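You operate a simulated robot arm through the tools that you are given. There is no shell and no other tool. Be economical: measure what you need, move in short steps, check, and stop when the job is done.

The job below is to be done with a simulated robot arm. You get a single attempt, and the scene is never put back.

TASK
Load and check the gauge block named on the size card.
Fine: block into the blue nest, clamp shut, size dial and depth slider to the card's letter, check button once: the green lamp shows.

The check looks at the end state, three seconds after you hand in, the way a careful person would. Anything else that was tipped, shoved, dropped, spilled or broken makes it a failure.

THE ROBOT
A 7-joint arm with a two-finger parallel gripper, fixed in place. Base frame: the origin is at the foot of the arm, x ahead of it, y to its left, z up; the work surface is at about z = 175. Lengths are in mm, angles in rad, forces in N, time in s.
With the tool pointing down near the work surface it reaches from about 100 to 580 mm from the base axis. Its first joint turns from -1.152 to 1.152 rad. Payload 2.6 kg.
The tool frame sits at the grasp point between the pads (the TCP): z along the fingers, y along the line on which they close. The tips reach 30 mm beyond it. Largest opening 94 mm; finger width 28, thickness 10; the body of the gripper, 50 by 96 mm, starts 55 mm behind the TCP.
Orientation is told as [roll, pitch, yaw] about the base's x, y, z axes, in that order, counted from this pose: with the fingers straight down and closing along the base's y, the tool's x points along the base's -x, its y along +y and its z along -z.

THE INTERFACE
- The arm moves only by the tool arm_command. Its argument "commands" is text: rows parted by semicolons, each of 7 numbers parted by spaces: the shift along the tool's x, y, z in mm, then the turn, a rotation vector about the tool's x, y, z in rad, then the gripper command, from -1 (shut) to 1 (fully open), values between in proportion. In form: x y z rx ry rz claw; .... A call has 1 to 8 rows; each row is the pose to reach, as a shift and turn from the pose commanded when the call began, along the tool's axes at that moment. Rows are played at 5 a second. More than 50 mm and 0.15 rad between two rows, or a gripper value outside its range, and nothing of the call is played. A pose out of reach is approached as far as the arm can. The call stops where the force on the tool passes 90 N (or 10 N more than at its start, if that is more) or the arm is blocked; 0.2 s more then pass. Each finger travels about 72 mm/s and halts on what it meets, pressing with about 41 N; the grip force reading is that of the motor and also rises with nothing between the fingers. The clock runs only during rows and for 0.2 s after the last one: add rows that repeat a pose to give the fingers time. It gives the time, the measured TCP pose, the force on the tool (base axes), the opening and the grip force at its end, in the units of the frame above (readings bear some noise), and new pictures: "views" is both (left out), scene, wrist or none.
- Cameras (640 x 400 px; columns grow to the right, rows downward): "scene" is fixed at [9, 441.3, 546.4]; the picture's right is [-0.82, -0.57, 0.00], its down [-0.38, 0.55, -0.74] and it looks along [0.42, -0.61, -0.67] (base axes); focal length 214 px, centre (320, 200). "wrist" rides on the gripper at [76, 14, -102] in the tool frame; the picture's right is [-0.18, 0.98, 0.00], its down [-0.75, -0.14, -0.64] and it looks along [-0.63, -0.12, 0.77] (tool axes); focal length 243 px, centre (320, 200).
- probe_pixels(camera, pixels): for up to 12 pixels [column, row] of the newest picture of that camera ("zoom" is the newest enlarged one), the place [x, y, z] in the base frame of the surface seen there, good to about 2 mm, but the place of the scene camera against the robot may be out by one fixed shift of up to 25 mm in any direction. No time passes.
- enlarge(camera, box): a new picture of the part [left, top, right, bottom] of that camera's present view, enlarged. No time passes.
- hand_in(): hands the job in; it is judged then, once.

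Go step by step. Measure first, check grasps and placings, and put right what went wrong. The budget is 80 turns and 170 pictures, counting those below and the enlarged ones. Unless the task says otherwise, let go and move clear before handing in, and close with one line.

The tools are called after "Request:" by a JSON object that holds its "op" and its "data". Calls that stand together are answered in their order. arm_command: Moves the arm, as the interface text tells. Its arguments: {"type":"object","properties":{"commands":{"type":"string"},"views":{"type":"string","enum":["both","scene","wrist","none"]}},"required":["commands"]} The other tools are called the same way: probe_pixels (camera, pixels) gives the place of the surface under pixels of a picture; enlarge (camera, box) takes an enlarged picture of a part of a camera's view; hand_in () hands the job in.

At the start:

```text
time: 0.0
eef_pos: [290.1, 55.7, 432.0]
tool_rot: [0.002, 0.0, 0.0]
contact_force: [-0.2, 0.7, -0.1]
finger_gap: 94.0
finger_force: 0.0
```

scene: 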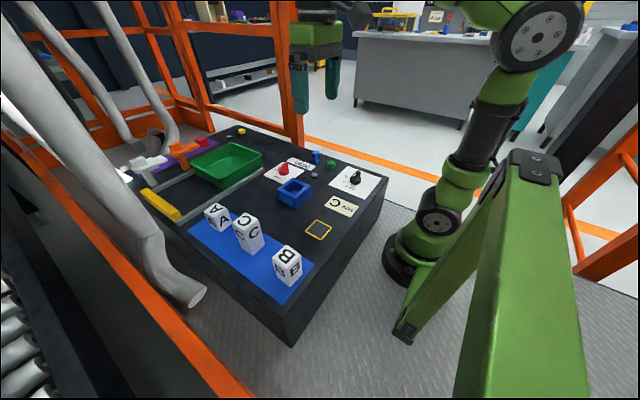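
wrist: 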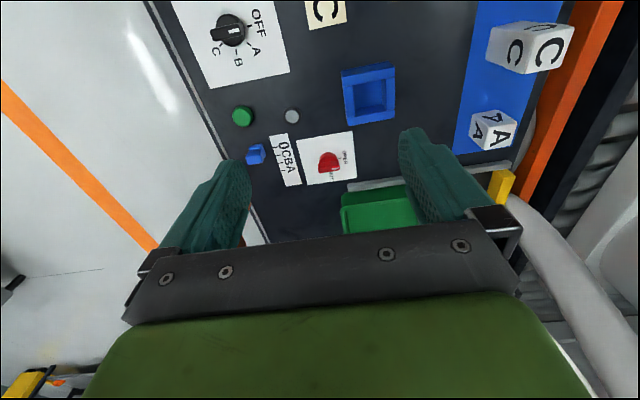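

The card near scene pixel (340,205) seems to read "C". I'll enlarge both views to read the labels.

Request:
{"op": "enlarge", "data": {"camera": "scene", "box": [180, 120, 400, 310]}}

Request:
{"op": "enlarge", "data": {"camera": "wrist", "box": [170, 0, 410, 240]}}

Request:
{"op": "probe_pixels", "data": {"camera": "wrist", "pixels": [[228, 30], [242, 116], [292, 116], [257, 153], [330, 160], [368, 95], [345, 72], [393, 68], [350, 122], [395, 116], [510, 45], [550, 35]]}}

```text
2.11 times, centred on (290, 215) of scene
```

zoom: 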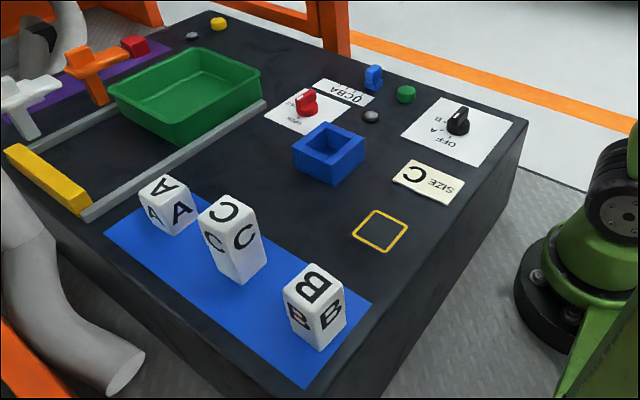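

```text
1.67 times, centred on (290, 120) of wrist
```

zoom: 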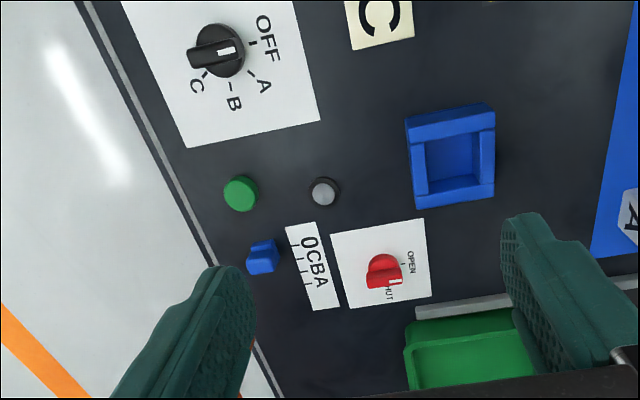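

```text
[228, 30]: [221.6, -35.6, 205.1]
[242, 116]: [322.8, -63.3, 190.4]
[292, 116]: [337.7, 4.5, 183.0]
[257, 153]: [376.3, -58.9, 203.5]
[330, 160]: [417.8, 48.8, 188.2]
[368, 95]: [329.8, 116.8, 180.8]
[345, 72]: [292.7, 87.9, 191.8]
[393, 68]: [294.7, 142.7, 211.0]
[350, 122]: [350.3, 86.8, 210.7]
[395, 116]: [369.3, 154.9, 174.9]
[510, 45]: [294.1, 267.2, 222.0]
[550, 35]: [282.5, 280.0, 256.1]
```

The card reads C, and the tall middle block is C. I'll pull back for a closer look at the dial, slider and clamp.

Request:
{"op": "arm_command", "data": {"commands": "35 -15 10 0 0 0 1; 70 -30 25 0 0 0 1; 100 -40 50 0 0 0 1; 100 -40 80 0 0 0 1; 100 -40 80 0 0 0 1", "views": "wrist"}}

```text
time: 1.2
eef_pos: [191.1, 15.4, 350.4]
tool_rot: [0.002, -0.002, -0.004]
contact_force: [-0.6, 0.4, 0.2]
finger_gap: 94.0
finger_force: 0.2
```

wrist: 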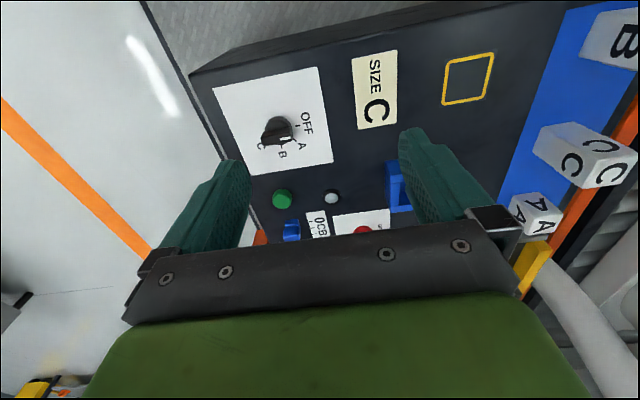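

Request:
{"op": "enlarge", "data": {"camera": "wrist", "box": [205, 60, 345, 180]}}

Request:
{"op": "probe_pixels", "data": {"camera": "wrist", "pixels": [[279, 128], [270, 134], [291, 126], [309, 123], [302, 146], [283, 154], [261, 146], [282, 197], [215, 87], [319, 67], [443, 103], [490, 55]]}}

```text
3.33 times, centred on (275, 120) of wrist
```

zoom: 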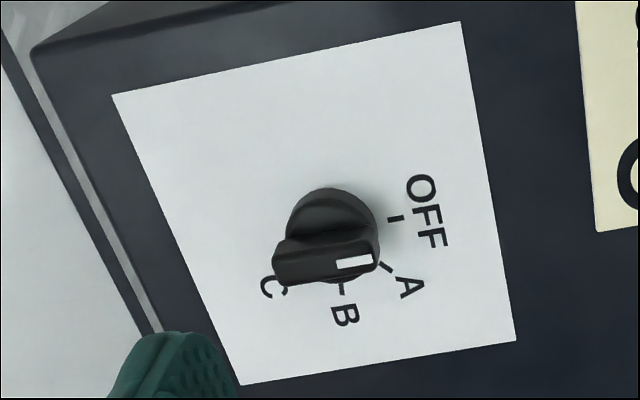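

```text
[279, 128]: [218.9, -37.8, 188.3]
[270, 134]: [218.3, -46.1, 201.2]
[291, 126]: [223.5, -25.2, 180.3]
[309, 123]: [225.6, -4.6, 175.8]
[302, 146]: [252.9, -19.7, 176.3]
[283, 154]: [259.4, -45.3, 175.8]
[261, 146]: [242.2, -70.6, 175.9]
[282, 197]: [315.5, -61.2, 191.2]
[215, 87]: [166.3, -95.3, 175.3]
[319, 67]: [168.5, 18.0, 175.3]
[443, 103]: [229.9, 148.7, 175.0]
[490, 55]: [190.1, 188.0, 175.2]
```

Request:
{"op": "probe_pixels", "data": {"camera": "zoom", "pixels": [[395, 217], [386, 267], [341, 288], [283, 289], [343, 265], [368, 260], [280, 258], [300, 244], [362, 240], [330, 205], [372, 212], [292, 212]]}}

```text
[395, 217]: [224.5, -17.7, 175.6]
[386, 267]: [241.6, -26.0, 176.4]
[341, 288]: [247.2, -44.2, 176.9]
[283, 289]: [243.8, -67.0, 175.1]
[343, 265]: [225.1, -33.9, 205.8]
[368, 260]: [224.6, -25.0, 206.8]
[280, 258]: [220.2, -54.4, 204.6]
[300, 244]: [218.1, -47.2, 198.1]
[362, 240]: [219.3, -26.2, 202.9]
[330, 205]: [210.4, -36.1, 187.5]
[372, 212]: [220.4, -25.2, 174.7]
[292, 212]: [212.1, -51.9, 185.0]
```

Request:
{"op": "arm_command", "data": {"commands": "-35 0 20 0 0 0 1; -70 0 40 0 0 0 1; -90 0 40 0 0 0 1; -90 0 40 0 0 0 1", "views": "wrist"}}

Request:
{"op": "enlarge", "data": {"camera": "wrist", "box": [220, 0, 420, 140]}}

Request:
{"op": "enlarge", "data": {"camera": "scene", "box": [260, 140, 380, 215]}}

```text
time: 2.2
eef_pos: [279.7, 16.9, 311.0]
tool_rot: [0.002, -0.001, -0.003]
contact_force: [0.1, 0.1, 0.2]
finger_gap: 94.0
finger_force: 0.1
```

wrist: 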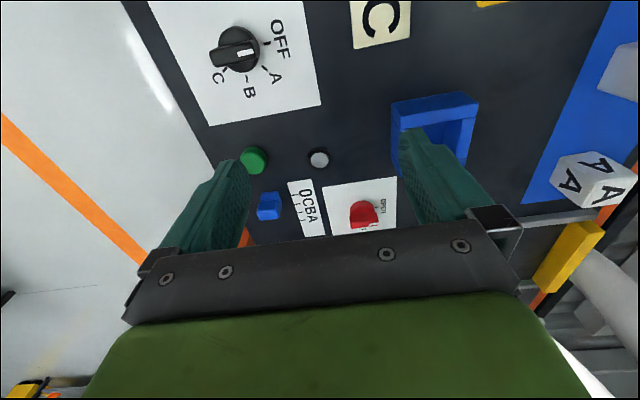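

```text
2.86 times, centred on (320, 70) of wrist
```

zoom: 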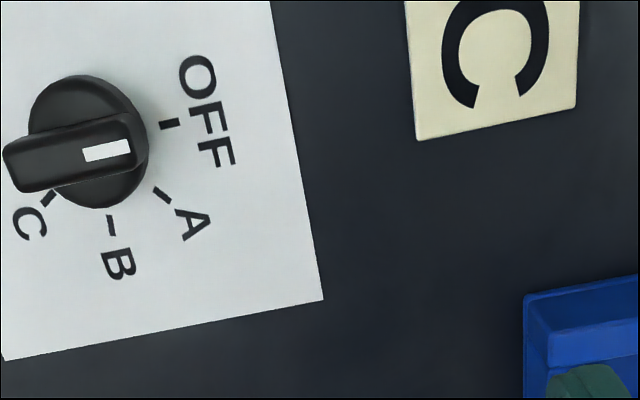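

```text
5.33 times, centred on (320, 178) of scene
```

zoom: 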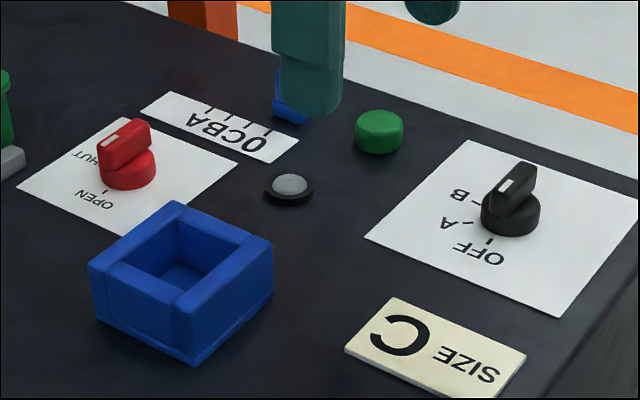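

Request:
{"op": "arm_command", "data": {"commands": "-15 20 -30 0 0 0 1; -15 40 -60 0 0 0 1; -15 40 -60 0 0 0 1", "views": "wrist"}}

Request:
{"op": "enlarge", "data": {"camera": "wrist", "box": [200, 80, 400, 205]}}

```text
time: 3.0
eef_pos: [295.7, 57.2, 371.7]
tool_rot: [0.001, 0.0, 0.0]
contact_force: [0.8, -0.2, 0.3]
finger_gap: 94.0
finger_force: 0.0
```

wrist: 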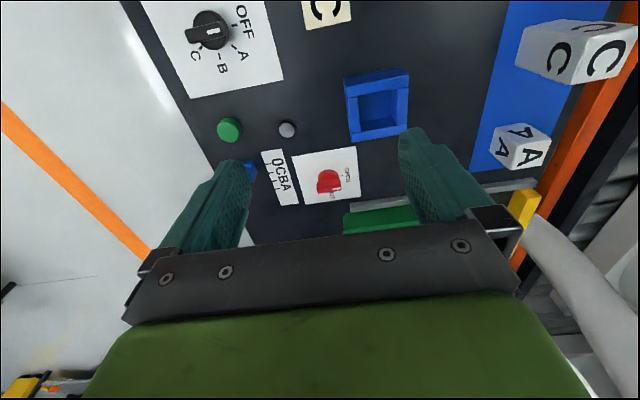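

```text
3.20 times, centred on (300, 142) of wrist
```

zoom: 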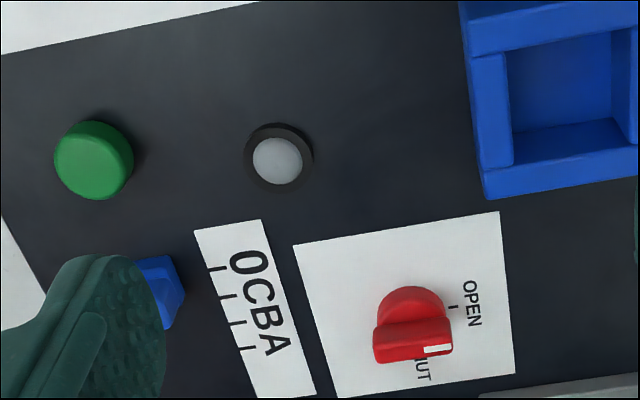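

Request:
{"op": "probe_pixels", "data": {"camera": "zoom", "pixels": [[217, 267], [228, 296], [237, 323], [247, 349], [172, 290], [93, 165], [452, 306], [437, 351], [380, 352], [412, 335], [410, 300], [428, 365]]}}

Request:
{"op": "probe_pixels", "data": {"camera": "wrist", "pixels": [[346, 83], [405, 71], [408, 128], [352, 140], [360, 97], [398, 92], [378, 110], [375, 76]]}}

```text
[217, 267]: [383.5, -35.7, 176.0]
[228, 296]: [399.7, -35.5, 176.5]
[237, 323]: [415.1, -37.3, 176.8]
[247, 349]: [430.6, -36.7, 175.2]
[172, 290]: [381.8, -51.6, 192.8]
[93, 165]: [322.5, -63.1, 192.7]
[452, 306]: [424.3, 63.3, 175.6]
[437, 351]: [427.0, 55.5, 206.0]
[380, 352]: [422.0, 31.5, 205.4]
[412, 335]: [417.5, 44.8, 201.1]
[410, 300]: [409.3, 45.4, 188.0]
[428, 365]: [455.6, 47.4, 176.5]
```

```text
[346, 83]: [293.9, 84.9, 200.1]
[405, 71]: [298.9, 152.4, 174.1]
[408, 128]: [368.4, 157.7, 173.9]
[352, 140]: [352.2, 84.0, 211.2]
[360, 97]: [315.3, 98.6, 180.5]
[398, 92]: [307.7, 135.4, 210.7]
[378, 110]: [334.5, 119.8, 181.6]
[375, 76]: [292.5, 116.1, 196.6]
```

The pointer knobs are at OFF and OPEN, and the slider ticks run 0 = 383, C = 400, B = 415, A = 431 in x. Next I'll look at block C and the nest.

Request:
{"op": "arm_command", "data": {"commands": "20 35 -10 0 0 0 1; 40 70 -20 0 0 0 1; 60 105 -28 0 0 0 1; 80 140 -28 0 0 0 1; 96 165 -28 0 0 0 1; 96 165 -28 0 0 0 1", "views": "wrist"}}

Request:
{"op": "enlarge", "data": {"camera": "wrist", "box": [220, 40, 440, 180]}}

```text
time: 4.4
eef_pos: [199.1, 221.6, 399.6]
tool_rot: [0.002, 0.0, 0.0]
contact_force: [-0.6, -0.2, -0.2]
finger_gap: 94.2
finger_force: 0.1
```

wrist: 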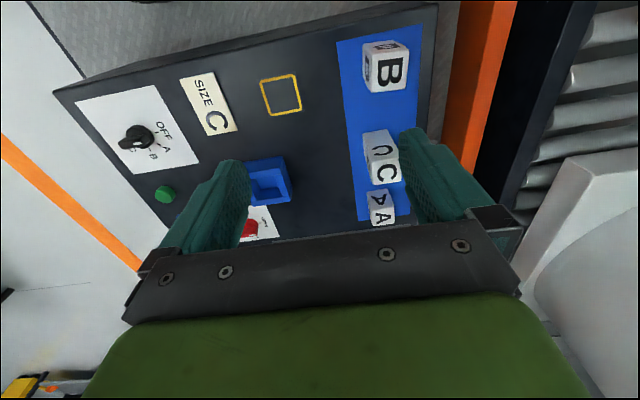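

```text
2.86 times, centred on (330, 110) of wrist
```

zoom: 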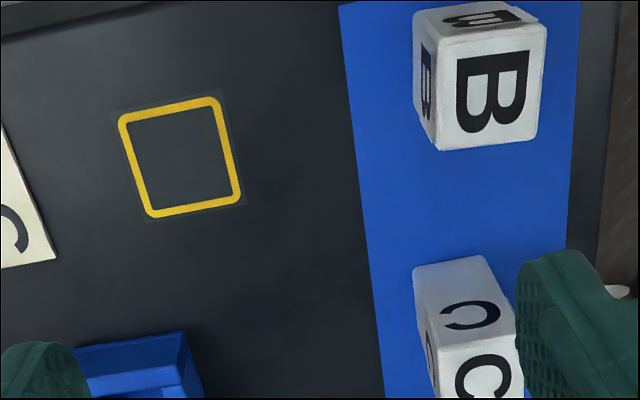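

Request:
{"op": "arm_command", "data": {"commands": "-45 0 0 0 0 0 1; -60 -10 0 0 0 0 1; -60 -10 0 0 0 0 1", "views": "wrist"}}

Request:
{"op": "enlarge", "data": {"camera": "wrist", "box": [220, 40, 460, 190]}}

```text
time: 5.2
eef_pos: [260.2, 211.5, 399.6]
tool_rot: [0.003, 0.0, 0.0]
contact_force: [-1.2, 0.5, -0.7]
finger_gap: 94.3
finger_force: 0.1
```

wrist: 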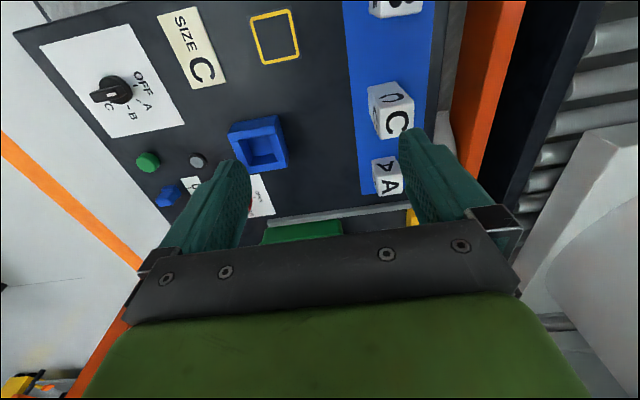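

```text
2.67 times, centred on (340, 115) of wrist
```

zoom: 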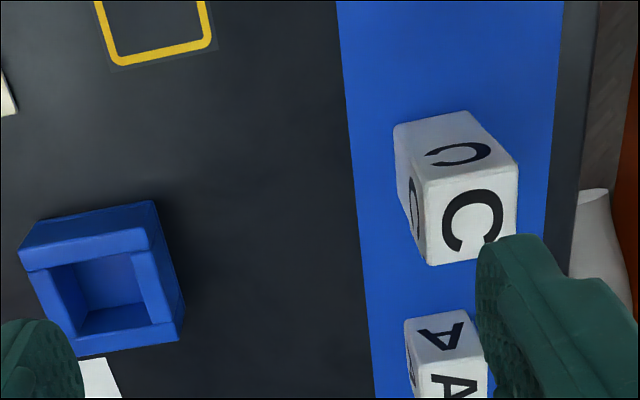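

Request:
{"op": "probe_pixels", "data": {"camera": "zoom", "pixels": [[428, 184], [514, 168], [431, 261], [472, 255], [470, 178], [427, 222], [396, 128], [466, 115], [470, 220], [418, 240], [412, 322], [460, 312]]}}

Request:
{"op": "probe_pixels", "data": {"camera": "wrist", "pixels": [[229, 136], [231, 142], [277, 117], [281, 122], [287, 164], [244, 174], [240, 141], [274, 134], [280, 140], [245, 162], [276, 156], [262, 150]]}}

```text
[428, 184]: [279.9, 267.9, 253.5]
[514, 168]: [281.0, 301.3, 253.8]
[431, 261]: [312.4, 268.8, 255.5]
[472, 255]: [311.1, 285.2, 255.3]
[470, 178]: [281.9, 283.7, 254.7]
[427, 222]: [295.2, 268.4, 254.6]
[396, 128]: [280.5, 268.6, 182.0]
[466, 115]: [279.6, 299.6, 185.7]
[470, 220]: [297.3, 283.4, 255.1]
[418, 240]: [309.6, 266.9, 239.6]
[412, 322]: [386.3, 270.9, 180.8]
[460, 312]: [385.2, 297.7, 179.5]
```

```text
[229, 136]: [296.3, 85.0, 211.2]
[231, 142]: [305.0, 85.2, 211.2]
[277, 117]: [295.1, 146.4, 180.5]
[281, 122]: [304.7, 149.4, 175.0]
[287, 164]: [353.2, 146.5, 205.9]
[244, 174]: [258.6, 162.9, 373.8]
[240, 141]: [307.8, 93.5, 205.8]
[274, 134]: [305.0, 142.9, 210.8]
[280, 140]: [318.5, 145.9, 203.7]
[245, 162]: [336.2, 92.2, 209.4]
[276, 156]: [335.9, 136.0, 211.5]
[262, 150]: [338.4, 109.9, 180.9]
```

Block C's top spans x 279–313, y 268–302 at z 255, so its centre is about (296.5, 284.7). The nest centre is about (324, 116). I'll move above block C.

Request:
{"op": "arm_command", "data": {"commands": "-18 37 0 0 0 0 1; -36.3 73.2 20 0 0 0 1; -36.3 73.2 60 0 0 0 1; -36.3 73.2 95 0 0 0 1; -36.3 73.2 95 0 0 0 1", "views": "both"}}

```text
time: 6.4
eef_pos: [295.0, 284.0, 303.5]
tool_rot: [0.002, -0.003, -0.001]
contact_force: [0.6, 0.0, -0.4]
finger_gap: 94.2
finger_force: 0.0
```

scene: 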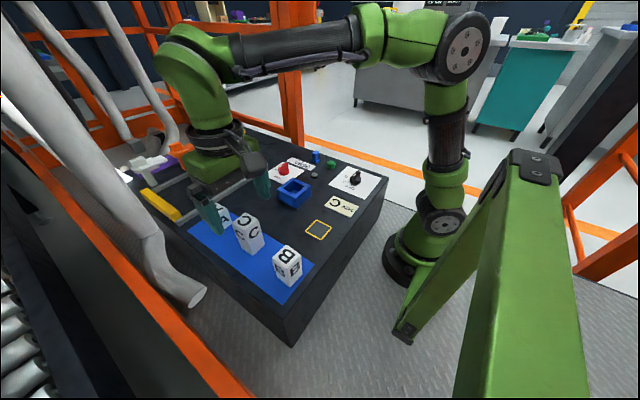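
wrist: 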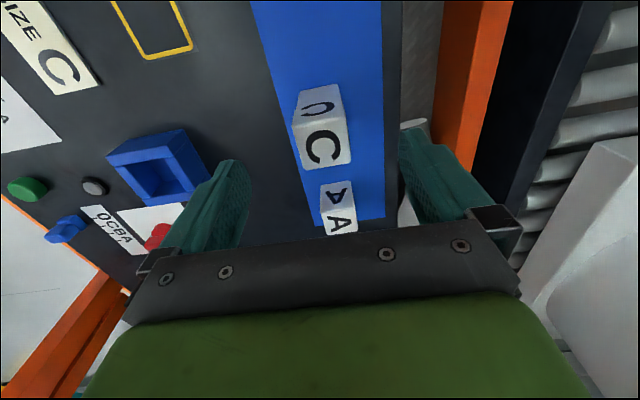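

Request:
{"op": "probe_pixels", "data": {"camera": "wrist", "pixels": [[413, 124], [404, 205], [301, 122], [348, 112], [349, 166], [307, 174], [304, 148], [350, 140]]}}

Request:
{"op": "arm_command", "data": {"commands": "-1 0.7 35 0 0 0 1; -1 0.7 64 0 0 0 1; -1 0.7 64 0 0 0 1", "views": "wrist"}}

```text
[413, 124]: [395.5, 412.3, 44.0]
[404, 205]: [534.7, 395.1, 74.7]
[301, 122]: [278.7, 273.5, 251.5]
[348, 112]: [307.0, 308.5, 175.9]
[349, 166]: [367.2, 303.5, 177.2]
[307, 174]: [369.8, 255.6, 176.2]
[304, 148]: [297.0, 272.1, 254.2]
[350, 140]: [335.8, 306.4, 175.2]
```

```text
time: 7.2
eef_pos: [296.9, 285.1, 240.5]
tool_rot: [0.002, 0.0, -0.003]
contact_force: [0.2, 0.0, -0.1]
finger_gap: 94.2
finger_force: 0.1
```

wrist: 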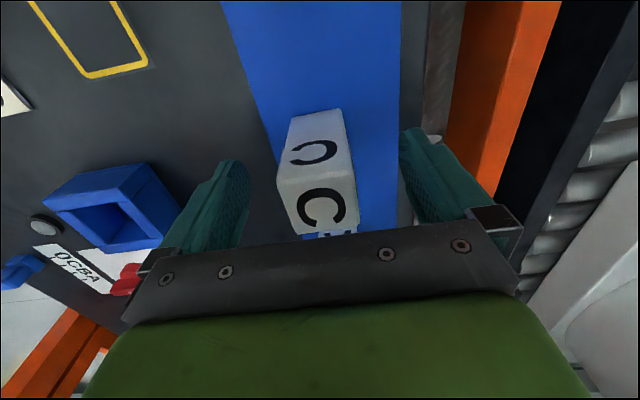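

Request:
{"op": "probe_pixels", "data": {"camera": "wrist", "pixels": [[282, 185], [351, 178], [300, 231], [356, 222], [284, 190], [353, 185], [315, 210]]}}

Request:
{"op": "arm_command", "data": {"commands": "0 0 0 0 0 0 0; 0 0 0 0 0 0 -0.4; 0 0 0 0 0 0 -0.6; 0 0 0 0 0 0 -0.6; 0 0 0 0 0 0 -0.6", "views": "wrist"}}

```text
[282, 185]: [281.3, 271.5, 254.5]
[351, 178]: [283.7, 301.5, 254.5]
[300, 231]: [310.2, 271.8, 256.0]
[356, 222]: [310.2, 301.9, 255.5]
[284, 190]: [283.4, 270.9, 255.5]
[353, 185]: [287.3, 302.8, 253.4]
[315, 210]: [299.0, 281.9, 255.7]
```

```text
time: 8.4
eef_pos: [297.5, 285.1, 240.1]
tool_rot: [0.003, -0.001, -0.002]
contact_force: [1.2, 1.8, 0.2]
finger_gap: 40.0
finger_force: 40.8
```

wrist: 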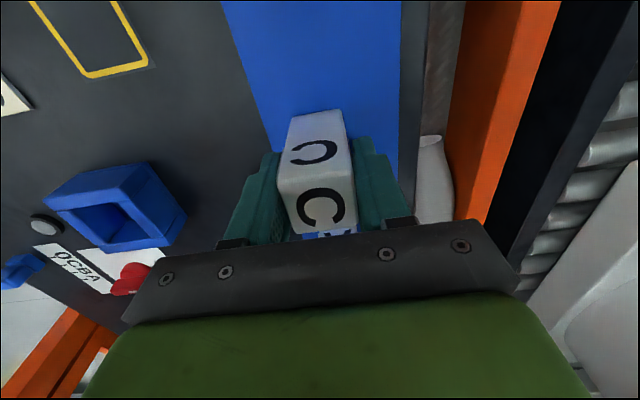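

Gripped at 40 mm gap with 41 N. I'll probe the block's x extents, since it is not centred by the grip along x, and look at the nest's edges.

Request:
{"op": "enlarge", "data": {"camera": "wrist", "box": [260, 90, 380, 250]}}

Request:
{"op": "probe_pixels", "data": {"camera": "wrist", "pixels": [[300, 130], [320, 130], [300, 165], [330, 160], [298, 232], [320, 233], [340, 228], [318, 182], [318, 178], [300, 118], [328, 112]]}}

```text
2.50 times, centred on (320, 170) of wrist
```

zoom: 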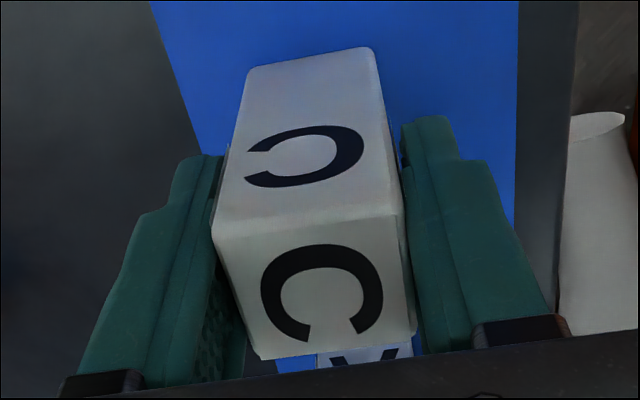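

```text
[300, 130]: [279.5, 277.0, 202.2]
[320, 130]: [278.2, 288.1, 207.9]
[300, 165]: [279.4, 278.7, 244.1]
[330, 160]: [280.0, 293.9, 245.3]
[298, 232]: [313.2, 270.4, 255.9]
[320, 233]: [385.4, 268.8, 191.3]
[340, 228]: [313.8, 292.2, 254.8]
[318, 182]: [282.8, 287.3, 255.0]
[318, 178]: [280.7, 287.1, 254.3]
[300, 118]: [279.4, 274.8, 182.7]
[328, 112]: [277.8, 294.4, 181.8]
```

Request:
{"op": "arm_command", "data": {"commands": "0 0 -20 0 0 0 -0.6; 0 0 -50 0 0 0 -0.6; 0 0 -80 0 0 0 -0.6; 0 -40 -85 0 0 0 -0.6; 20 -80 -85 0 0 0 -0.6; 45 -100 -85 0 0 0 -0.6; 45 -100 -85 0 0 0 -0.6", "views": "both"}}

Request:
{"op": "enlarge", "data": {"camera": "wrist", "box": [160, 90, 320, 210]}}

```text
time: 10.0
eef_pos: [251.0, 185.5, 325.6]
tool_rot: [0.002, -0.001, 0.0]
contact_force: [0.1, 0.0, -1.8]
finger_gap: 39.9
finger_force: 41.1
```

scene: 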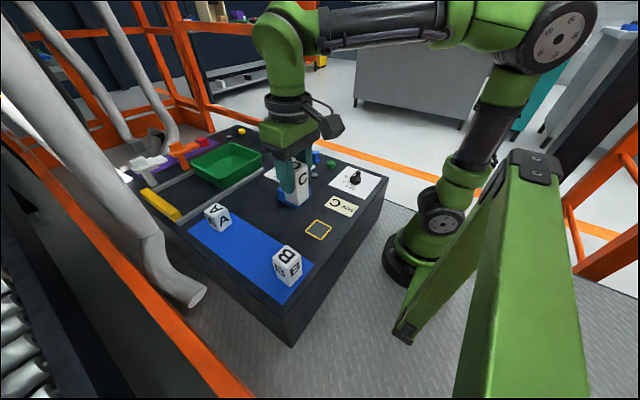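
wrist: 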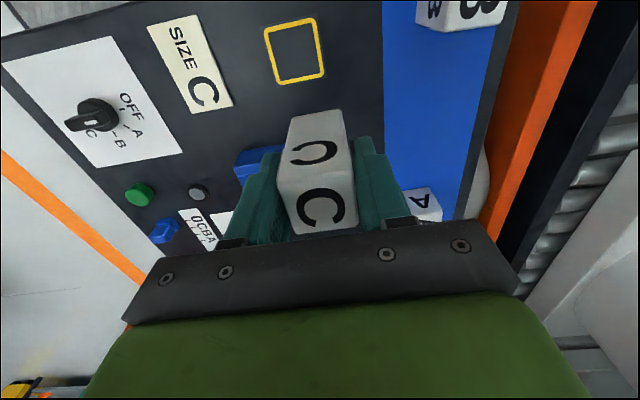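

```text
3.33 times, centred on (240, 150) of wrist
```

zoom: 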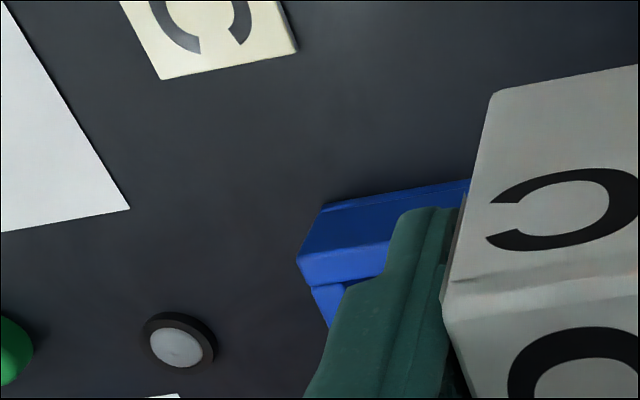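

Request:
{"op": "arm_command", "data": {"commands": "0 -45 -10 0 0 0 -0.6; -10 -90 -25 0 0 0 -0.6; -35 -130 -35 0 0 0 -0.6; -35 -130 -35 0 0 0 -0.6; -35 -130 -35 0 0 0 -0.6", "views": "wrist"}}

Request:
{"op": "enlarge", "data": {"camera": "wrist", "box": [320, 60, 440, 150]}}

```text
time: 11.2
eef_pos: [286.2, 53.9, 359.9]
tool_rot: [0.002, 0.0, 0.0]
contact_force: [-0.6, 0.5, -1.3]
finger_gap: 39.8
finger_force: 41.1
```

wrist: 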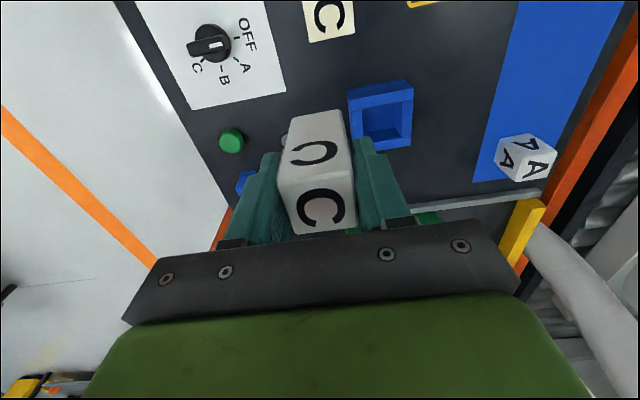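

```text
4.44 times, centred on (380, 105) of wrist
```

zoom: 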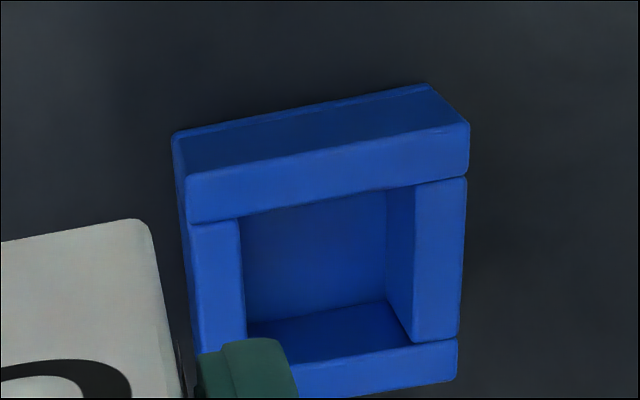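

Request:
{"op": "probe_pixels", "data": {"camera": "zoom", "pixels": [[330, 170], [330, 196], [236, 265], [195, 270], [243, 270], [420, 250], [458, 250], [410, 250], [370, 355], [370, 382], [380, 340], [350, 320]]}}

Request:
{"op": "probe_pixels", "data": {"camera": "wrist", "pixels": [[295, 130], [330, 125], [320, 228], [318, 168], [292, 226], [345, 218]]}}

```text
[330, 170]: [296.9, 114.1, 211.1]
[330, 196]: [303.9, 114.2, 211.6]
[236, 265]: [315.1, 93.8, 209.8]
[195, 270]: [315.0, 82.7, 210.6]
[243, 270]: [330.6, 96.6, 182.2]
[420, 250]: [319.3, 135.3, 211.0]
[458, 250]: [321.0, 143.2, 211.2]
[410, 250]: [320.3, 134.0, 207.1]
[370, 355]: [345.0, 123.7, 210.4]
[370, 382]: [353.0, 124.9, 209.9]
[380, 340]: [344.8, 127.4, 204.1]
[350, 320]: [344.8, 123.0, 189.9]
```

```text
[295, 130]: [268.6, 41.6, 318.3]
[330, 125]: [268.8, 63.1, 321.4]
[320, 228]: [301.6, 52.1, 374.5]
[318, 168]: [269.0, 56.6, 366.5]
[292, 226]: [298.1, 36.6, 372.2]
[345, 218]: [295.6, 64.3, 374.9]
```

Pocket inner edges are at x 304.5–344.8 and y 94–134.5, so the centre is about (324.6, 114.2) with the rim at 211. I'll hover over it.

Request:
{"op": "arm_command", "data": {"commands": "-15 30 0 0 0 0 -0.6; -37.8 60.3 10 0 0 0 -0.6; -37.8 60.3 40 0 0 0 -0.6; -37.8 60.3 65 0 0 0 -0.6; -37.8 60.3 65 0 0 0 -0.6", "views": "both"}}

Request:
{"op": "enlarge", "data": {"camera": "scene", "box": [250, 120, 350, 220]}}

```text
time: 12.4
eef_pos: [325.5, 115.6, 294.9]
tool_rot: [0.001, 0.001, -0.002]
contact_force: [-0.5, -0.5, -1.9]
finger_gap: 39.8
finger_force: 41.0
```

scene: 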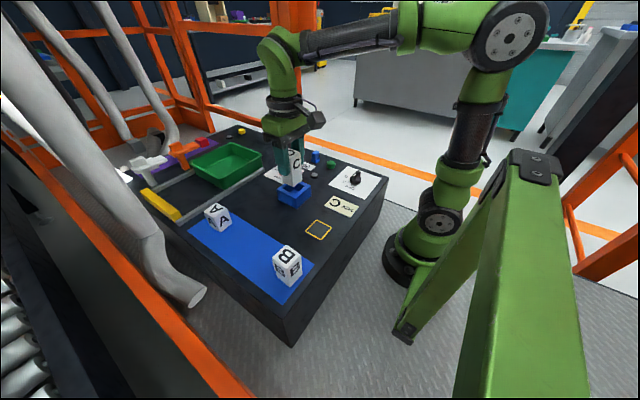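
wrist: 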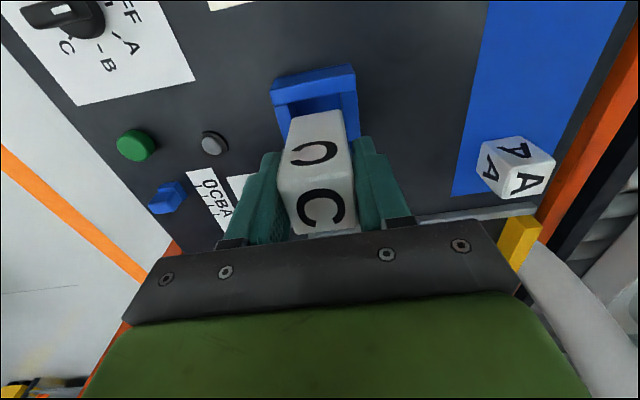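

```text
4.00 times, centred on (300, 170) of scene
```

zoom: 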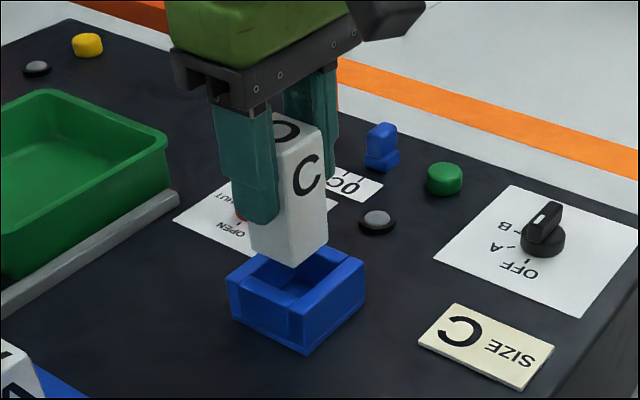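

Request:
{"op": "probe_pixels", "data": {"camera": "wrist", "pixels": [[315, 80], [312, 96], [272, 92], [355, 80], [290, 122], [346, 122], [281, 120], [355, 120], [318, 140], [340, 112], [294, 120]]}}

Request:
{"op": "enlarge", "data": {"camera": "wrist", "box": [255, 55, 375, 145]}}

```text
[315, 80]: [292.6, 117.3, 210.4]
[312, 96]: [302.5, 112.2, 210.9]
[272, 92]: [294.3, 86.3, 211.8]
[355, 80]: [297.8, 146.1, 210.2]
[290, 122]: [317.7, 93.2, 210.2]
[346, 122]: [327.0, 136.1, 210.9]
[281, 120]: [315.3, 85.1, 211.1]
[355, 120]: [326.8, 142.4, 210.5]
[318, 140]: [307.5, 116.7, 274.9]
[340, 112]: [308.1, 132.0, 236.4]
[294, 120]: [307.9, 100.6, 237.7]
```

```text
4.44 times, centred on (315, 100) of wrist
```

zoom: 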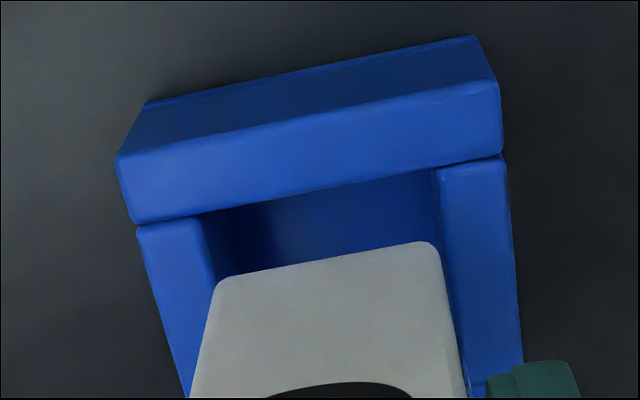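

Request:
{"op": "probe_pixels", "data": {"camera": "zoom", "pixels": [[216, 295], [440, 255], [210, 250], [200, 240], [437, 190], [446, 260], [320, 190], [320, 183], [455, 300], [202, 330], [450, 200], [205, 270]]}}

```text
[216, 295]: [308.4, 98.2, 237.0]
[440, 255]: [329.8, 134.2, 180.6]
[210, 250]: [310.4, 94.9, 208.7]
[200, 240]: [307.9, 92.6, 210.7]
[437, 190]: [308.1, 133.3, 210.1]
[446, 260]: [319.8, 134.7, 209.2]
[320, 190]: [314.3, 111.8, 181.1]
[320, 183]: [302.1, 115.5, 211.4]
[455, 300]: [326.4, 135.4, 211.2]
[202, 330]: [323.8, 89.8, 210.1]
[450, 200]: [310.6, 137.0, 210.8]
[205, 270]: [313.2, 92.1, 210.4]
```

Block bottom is about 1.5 mm off in +x and +y from the pocket centre, so I'll correct that and lower slowly.

Request:
{"op": "arm_command", "data": {"commands": "1.3 -1.5 0 0 0 0 -0.6; 1.3 -1.5 12 0 0 0 -0.6; 1.3 -1.5 20 0 0 0 -0.6; 1.3 -1.5 26 0 0 0 -0.6; 1.3 -1.5 32 0 0 0 -0.6; 1.3 -1.5 38 0 0 0 -0.6; 1.3 -1.5 38 0 0 0 -0.6", "views": "wrist"}}

Request:
{"op": "enlarge", "data": {"camera": "wrist", "box": [255, 55, 375, 145]}}

```text
time: 14.0
eef_pos: [322.6, 113.5, 256.7]
tool_rot: [0.003, 0.0, -0.001]
contact_force: [0.4, 0.5, -2.1]
finger_gap: 39.9
finger_force: 41.6
```

wrist: 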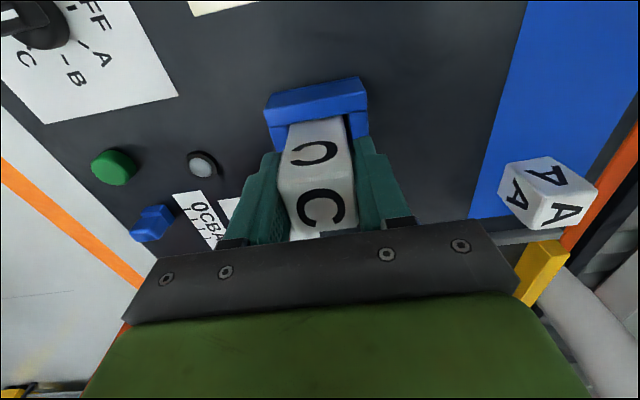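

```text
4.44 times, centred on (315, 100) of wrist
```

zoom: 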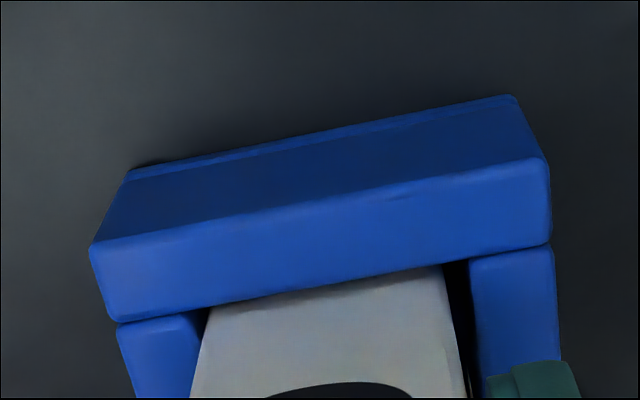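

The block is inside the pocket with no contact force. I'll lower it the rest of the way.

Request:
{"op": "arm_command", "data": {"commands": "-0.7 0.5 4 0 0 0 -0.6; -0.7 0.5 8 0 0 0 -0.6; -0.7 0.5 9.5 0 0 0 -0.6; -0.7 0.5 9.5 0 0 0 -0.6", "views": "none"}}

```text
time: 15.0
eef_pos: [324.6, 113.5, 246.7]
tool_rot: [0.002, 0.0, -0.002]
contact_force: [0.1, 0.3, -1.9]
finger_gap: 39.8
finger_force: 41.0
```

Request:
{"op": "arm_command", "data": {"commands": "0 0 0.7 0 0 0 -0.6; 0 0 1.3 0 0 0 -0.6; 0 0 1.3 0 0 0 -0.6", "views": "wrist"}}

Request:
{"op": "enlarge", "data": {"camera": "scene", "box": [250, 120, 350, 220]}}

```text
time: 15.8
eef_pos: [323.2, 113.3, 246.7]
tool_rot: [0.002, -0.001, -0.001]
contact_force: [-4.1, -3.3, 13.2]
finger_gap: 39.8
finger_force: 40.9
```

wrist: 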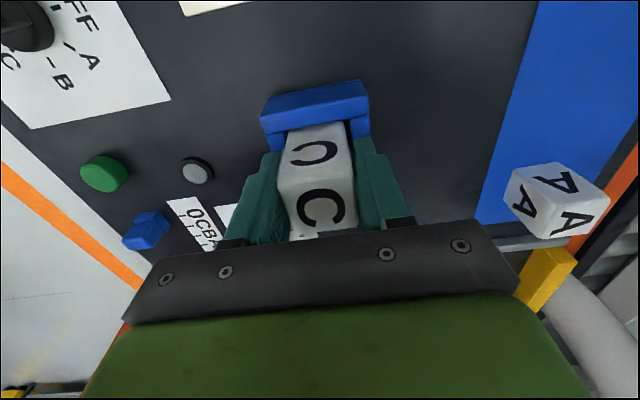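

```text
4.00 times, centred on (300, 170) of scene
```

zoom: 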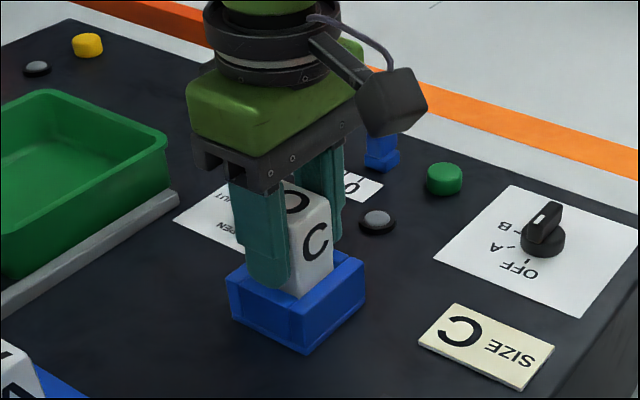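

Force of 13 N up at z 246.7 means the block is seated. I'll release and rise.

Request:
{"op": "arm_command", "data": {"commands": "0 0 -0.5 0 0 0 0; 0 0 -0.5 0 0 0 0.3; 0 0 -0.5 0 0 0 0.5; 0 0 -0.5 0 0 0 0.5; 0 0 -30 0 0 0 0.5; 0 0 -70 0 0 0 0.5; 0 0 -110 0 0 0 0.5; 0 0 -110 0 0 0 0.5", "views": "both"}}

Request:
{"op": "enlarge", "data": {"camera": "scene", "box": [250, 120, 350, 220]}}

```text
time: 17.6
eef_pos: [323.9, 113.8, 356.7]
tool_rot: [0.001, 0.0, -0.004]
contact_force: [-0.7, 0.4, -0.8]
finger_gap: 70.4
finger_force: 0.0
```

scene: 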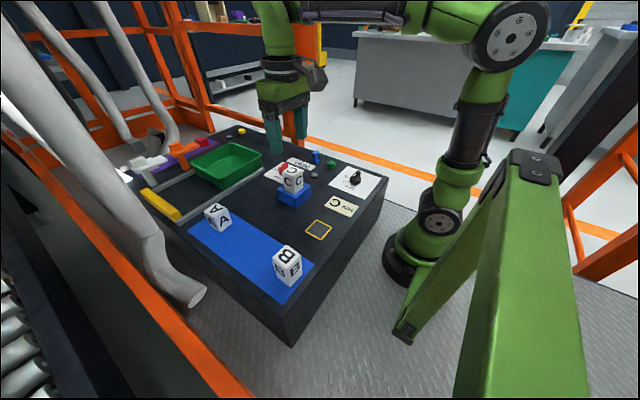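
wrist: 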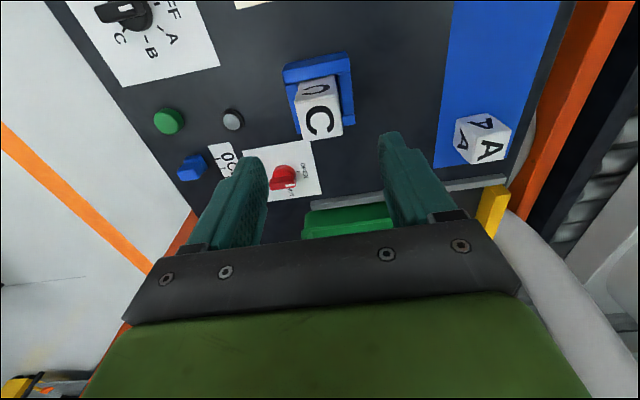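

```text
4.00 times, centred on (300, 170) of scene
```

zoom: 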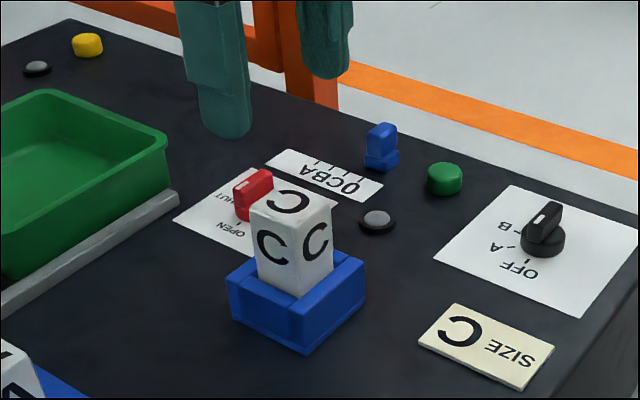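

Block C sits upright in the nest. Next I'll look at the red clamp knob closely.

Request:
{"op": "arm_command", "data": {"commands": "0 -35 10 0 0 0 1; 0 -73 20 0 0 0 1; 0 -73 20 0 0 0 1", "views": "wrist"}}

Request:
{"op": "enlarge", "data": {"camera": "wrist", "box": [230, 60, 400, 190]}}

```text
time: 18.4
eef_pos: [323.5, 41.4, 336.2]
tool_rot: [0.0, -0.002, -0.001]
contact_force: [-0.2, -0.4, 0.2]
finger_gap: 93.8
finger_force: 0.0
```

wrist: 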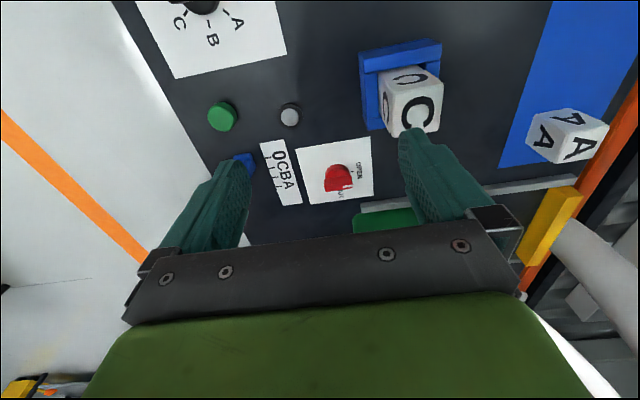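

```text
3.08 times, centred on (315, 125) of wrist
```

zoom: 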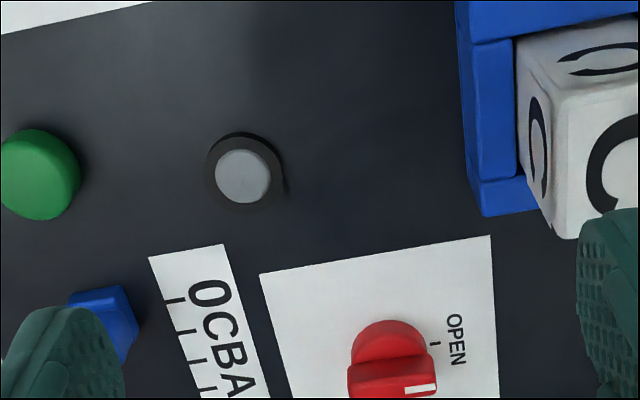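

Request:
{"op": "enlarge", "data": {"camera": "wrist", "box": [290, 140, 390, 210]}}

```text
5.71 times, centred on (340, 175) of wrist
```

zoom: 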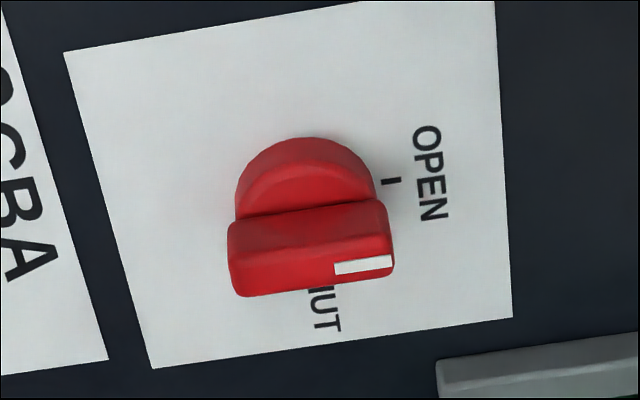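

Request:
{"op": "probe_pixels", "data": {"camera": "zoom", "pixels": [[236, 270], [388, 255], [310, 250], [310, 282], [232, 230], [385, 205], [312, 225], [306, 145], [237, 215], [373, 190], [390, 181], [540, 365]]}}

```text
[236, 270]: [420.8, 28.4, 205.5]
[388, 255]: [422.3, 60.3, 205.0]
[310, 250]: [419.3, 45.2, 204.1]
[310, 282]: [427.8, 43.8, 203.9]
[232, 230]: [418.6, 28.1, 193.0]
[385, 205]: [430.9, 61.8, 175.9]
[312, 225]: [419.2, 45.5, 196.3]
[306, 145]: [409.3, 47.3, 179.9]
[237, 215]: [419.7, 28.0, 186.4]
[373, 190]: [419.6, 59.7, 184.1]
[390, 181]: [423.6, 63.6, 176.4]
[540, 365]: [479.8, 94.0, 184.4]
```

The clamp knob centre is (423.8, 44.5), bar along y, top z 205. I'll turn the gripper to yaw +90° and move above it.

Request:
{"op": "arm_command", "data": {"commands": "-14 0.4 0 0 0 -0.145 0.5; -28 0.8 0 0 0 -0.29 0.3; -42 1.2 -0 0 0 -0.435 0.3; -56 1.6 0 0 0 -0.58 0.3; -70 2 0 0 0 -0.725 0.3; -84 2.4 0 0 0 -0.87 0.3; -98 3 0 0 0 -1.015 0.3; -100.3 3.1 0 0 0 -1.16 0.3", "views": "none"}}

```text
time: 20.2
eef_pos: [424.0, 44.6, 335.5]
tool_rot: [-0.001, 0.0, 1.16]
contact_force: [0.7, -1.1, -0.1]
finger_gap: 60.8
finger_force: 0.1
```

Request:
{"op": "arm_command", "data": {"commands": "0 0 20 0 0 -0.137 0.3; 0 0 40 0 0 -0.274 0.3; 0 0 60 0 0 -0.411 0; 0 0 60 0 0 -0.411 -0.2; 0 0 60 0 0 -0.411 -0.2", "views": "both"}}

```text
time: 21.4
eef_pos: [423.3, 45.2, 276.6]
tool_rot: [0.0, -0.002, 1.57]
contact_force: [0.1, -0.1, -0.6]
finger_gap: 37.5
finger_force: 0.1
```

scene: 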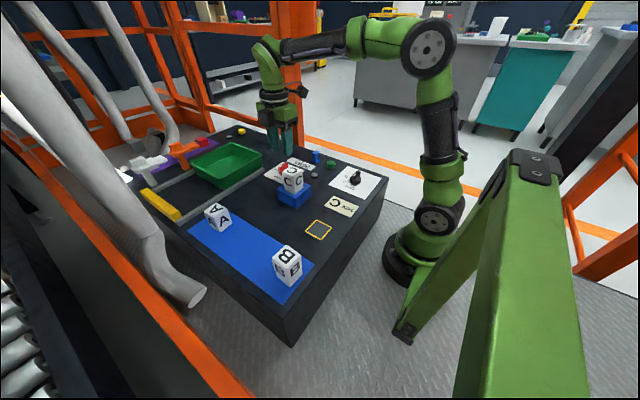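
wrist: 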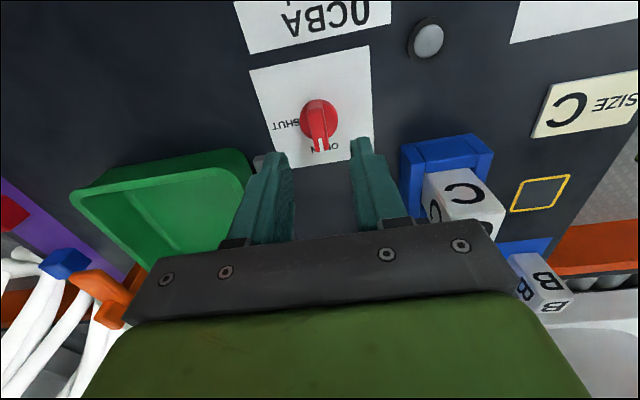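

Request:
{"op": "arm_command", "data": {"commands": "0 0 20 0 0 0 -0.2; 0 0 40 0 0 0 -0.2; 0 0 54.5 0 0 0 -0.2; 0 0 54.5 0 0 0 -0.2", "views": "wrist"}}

Request:
{"op": "enlarge", "data": {"camera": "scene", "box": [240, 120, 340, 190]}}

```text
time: 22.4
eef_pos: [423.8, 42.7, 221.7]
tool_rot: [0.0, -0.002, 1.568]
contact_force: [0.2, -0.9, 0.0]
finger_gap: 37.7
finger_force: 0.0
```

wrist: 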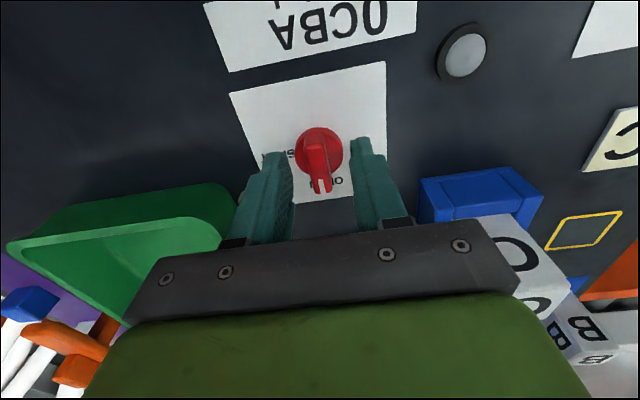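

```text
5.71 times, centred on (290, 155) of scene
```

zoom: 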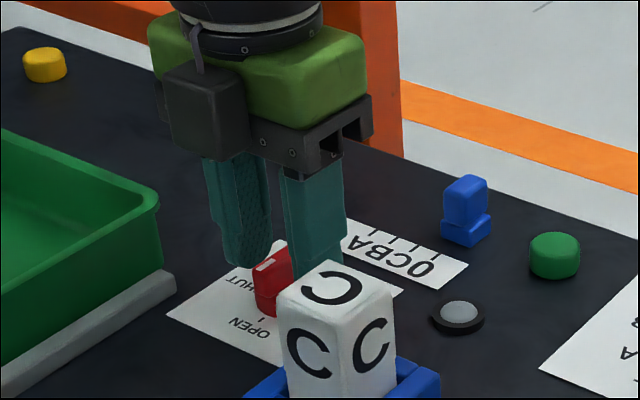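

Fingers straddle the red bar. I'll centre by 1.5 mm and close.

Request:
{"op": "arm_command", "data": {"commands": "-1.5 0 0 0 0 0 -0.4; -1.5 0 0 0 0 0 -0.8; -1.5 0 0 0 0 0 -1; -1.5 0 0 0 0 0 -1; -1.5 0 0 0 0 0 -1", "views": "wrist"}}

```text
time: 23.6
eef_pos: [424.8, 45.9, 222.0]
tool_rot: [-0.004, -0.001, 1.57]
contact_force: [19.4, 2.6, -6.7]
finger_gap: 11.8
finger_force: 44.9
```

wrist: 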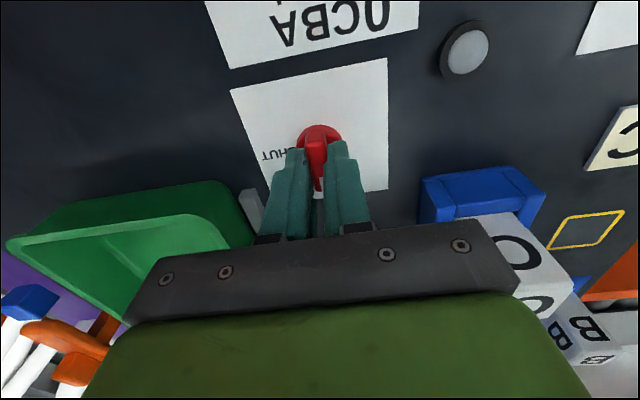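

Request:
{"op": "arm_command", "data": {"commands": "0 -0.8 0 0 0 0.1 -1; 0 -0.8 0 0 0 0.24 -1; 0 -0.8 0 0 0 0.38 -1; 0 -0.8 0 0 0 0.52 -1; 0 -0.8 0 0 0 0.66 -1; 0 -0.8 0 0 0 0.8 -1; 0 -0.8 0 0 0 0.94 -1; 0 -0.8 0 0 0 1.08 -1", "views": "wrist"}}

```text
time: 25.4
eef_pos: [424.5, 45.8, 221.7]
tool_rot: [0.0, -0.003, 0.488]
contact_force: [8.1, -4.7, 2.0]
finger_gap: 12.1
finger_force: 45.2
```

wrist: 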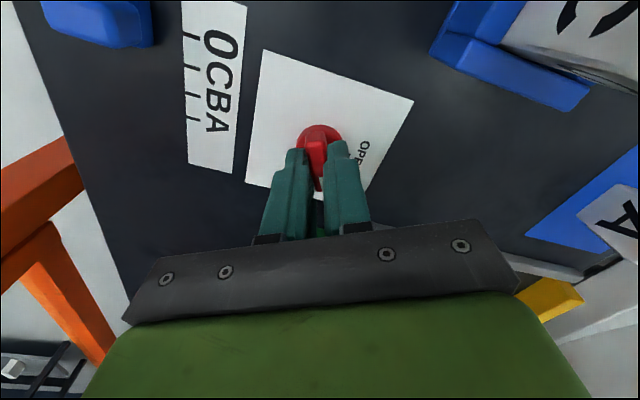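

Request:
{"op": "arm_command", "data": {"commands": "0 0 0 0 0 0.14 -1; 0 0 0 0 0 0.28 -1; 0 0 0 0 0 0.4 -1; 0 0 0 0 0 0.5 -1; 0 0 0 0 0 0.5 -1", "views": "none"}}

Request:
{"op": "arm_command", "data": {"commands": "0 0 0 0 0 0 -0.6; 0 0 0 0 0 0 -0.3; 0 0 0 0 0 0 -0.3; 0 0 -35 0 0 0 -0.3; 0 0 -80 0 0 0 -0.3; 40 0 -110 0 0 0 0.5; 75 0 -110 0 0 0 0.5; 75 0 -110 0 0 0 0.5", "views": "wrist"}}

Request:
{"op": "enlarge", "data": {"camera": "wrist", "box": [240, 80, 440, 210]}}

```text
time: 26.6
eef_pos: [425.1, 44.4, 221.8]
tool_rot: [0.0, -0.001, -0.013]
contact_force: [6.1, -12.5, 6.7]
finger_gap: 11.7
finger_force: 44.9
```

```text
time: 28.4
eef_pos: [349.3, 45.6, 330.4]
tool_rot: [0.002, 0.001, -0.01]
contact_force: [-0.2, -0.4, -0.5]
finger_gap: 70.5
finger_force: 0.0
```

wrist: 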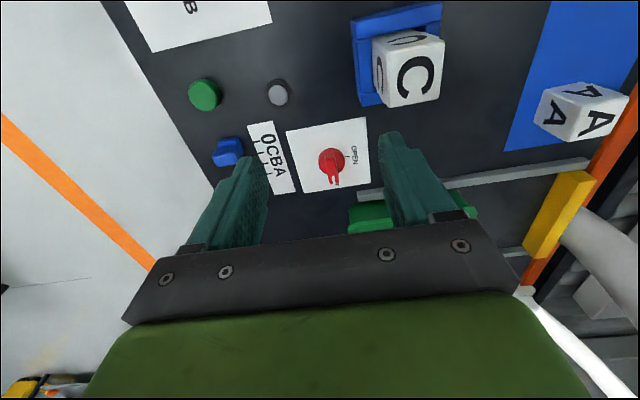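

```text
3.08 times, centred on (340, 145) of wrist
```

zoom: 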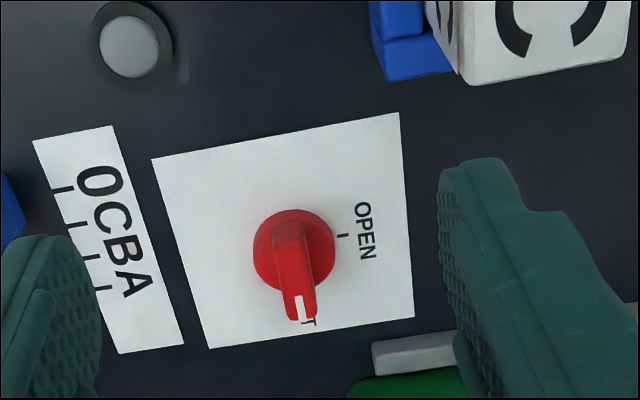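

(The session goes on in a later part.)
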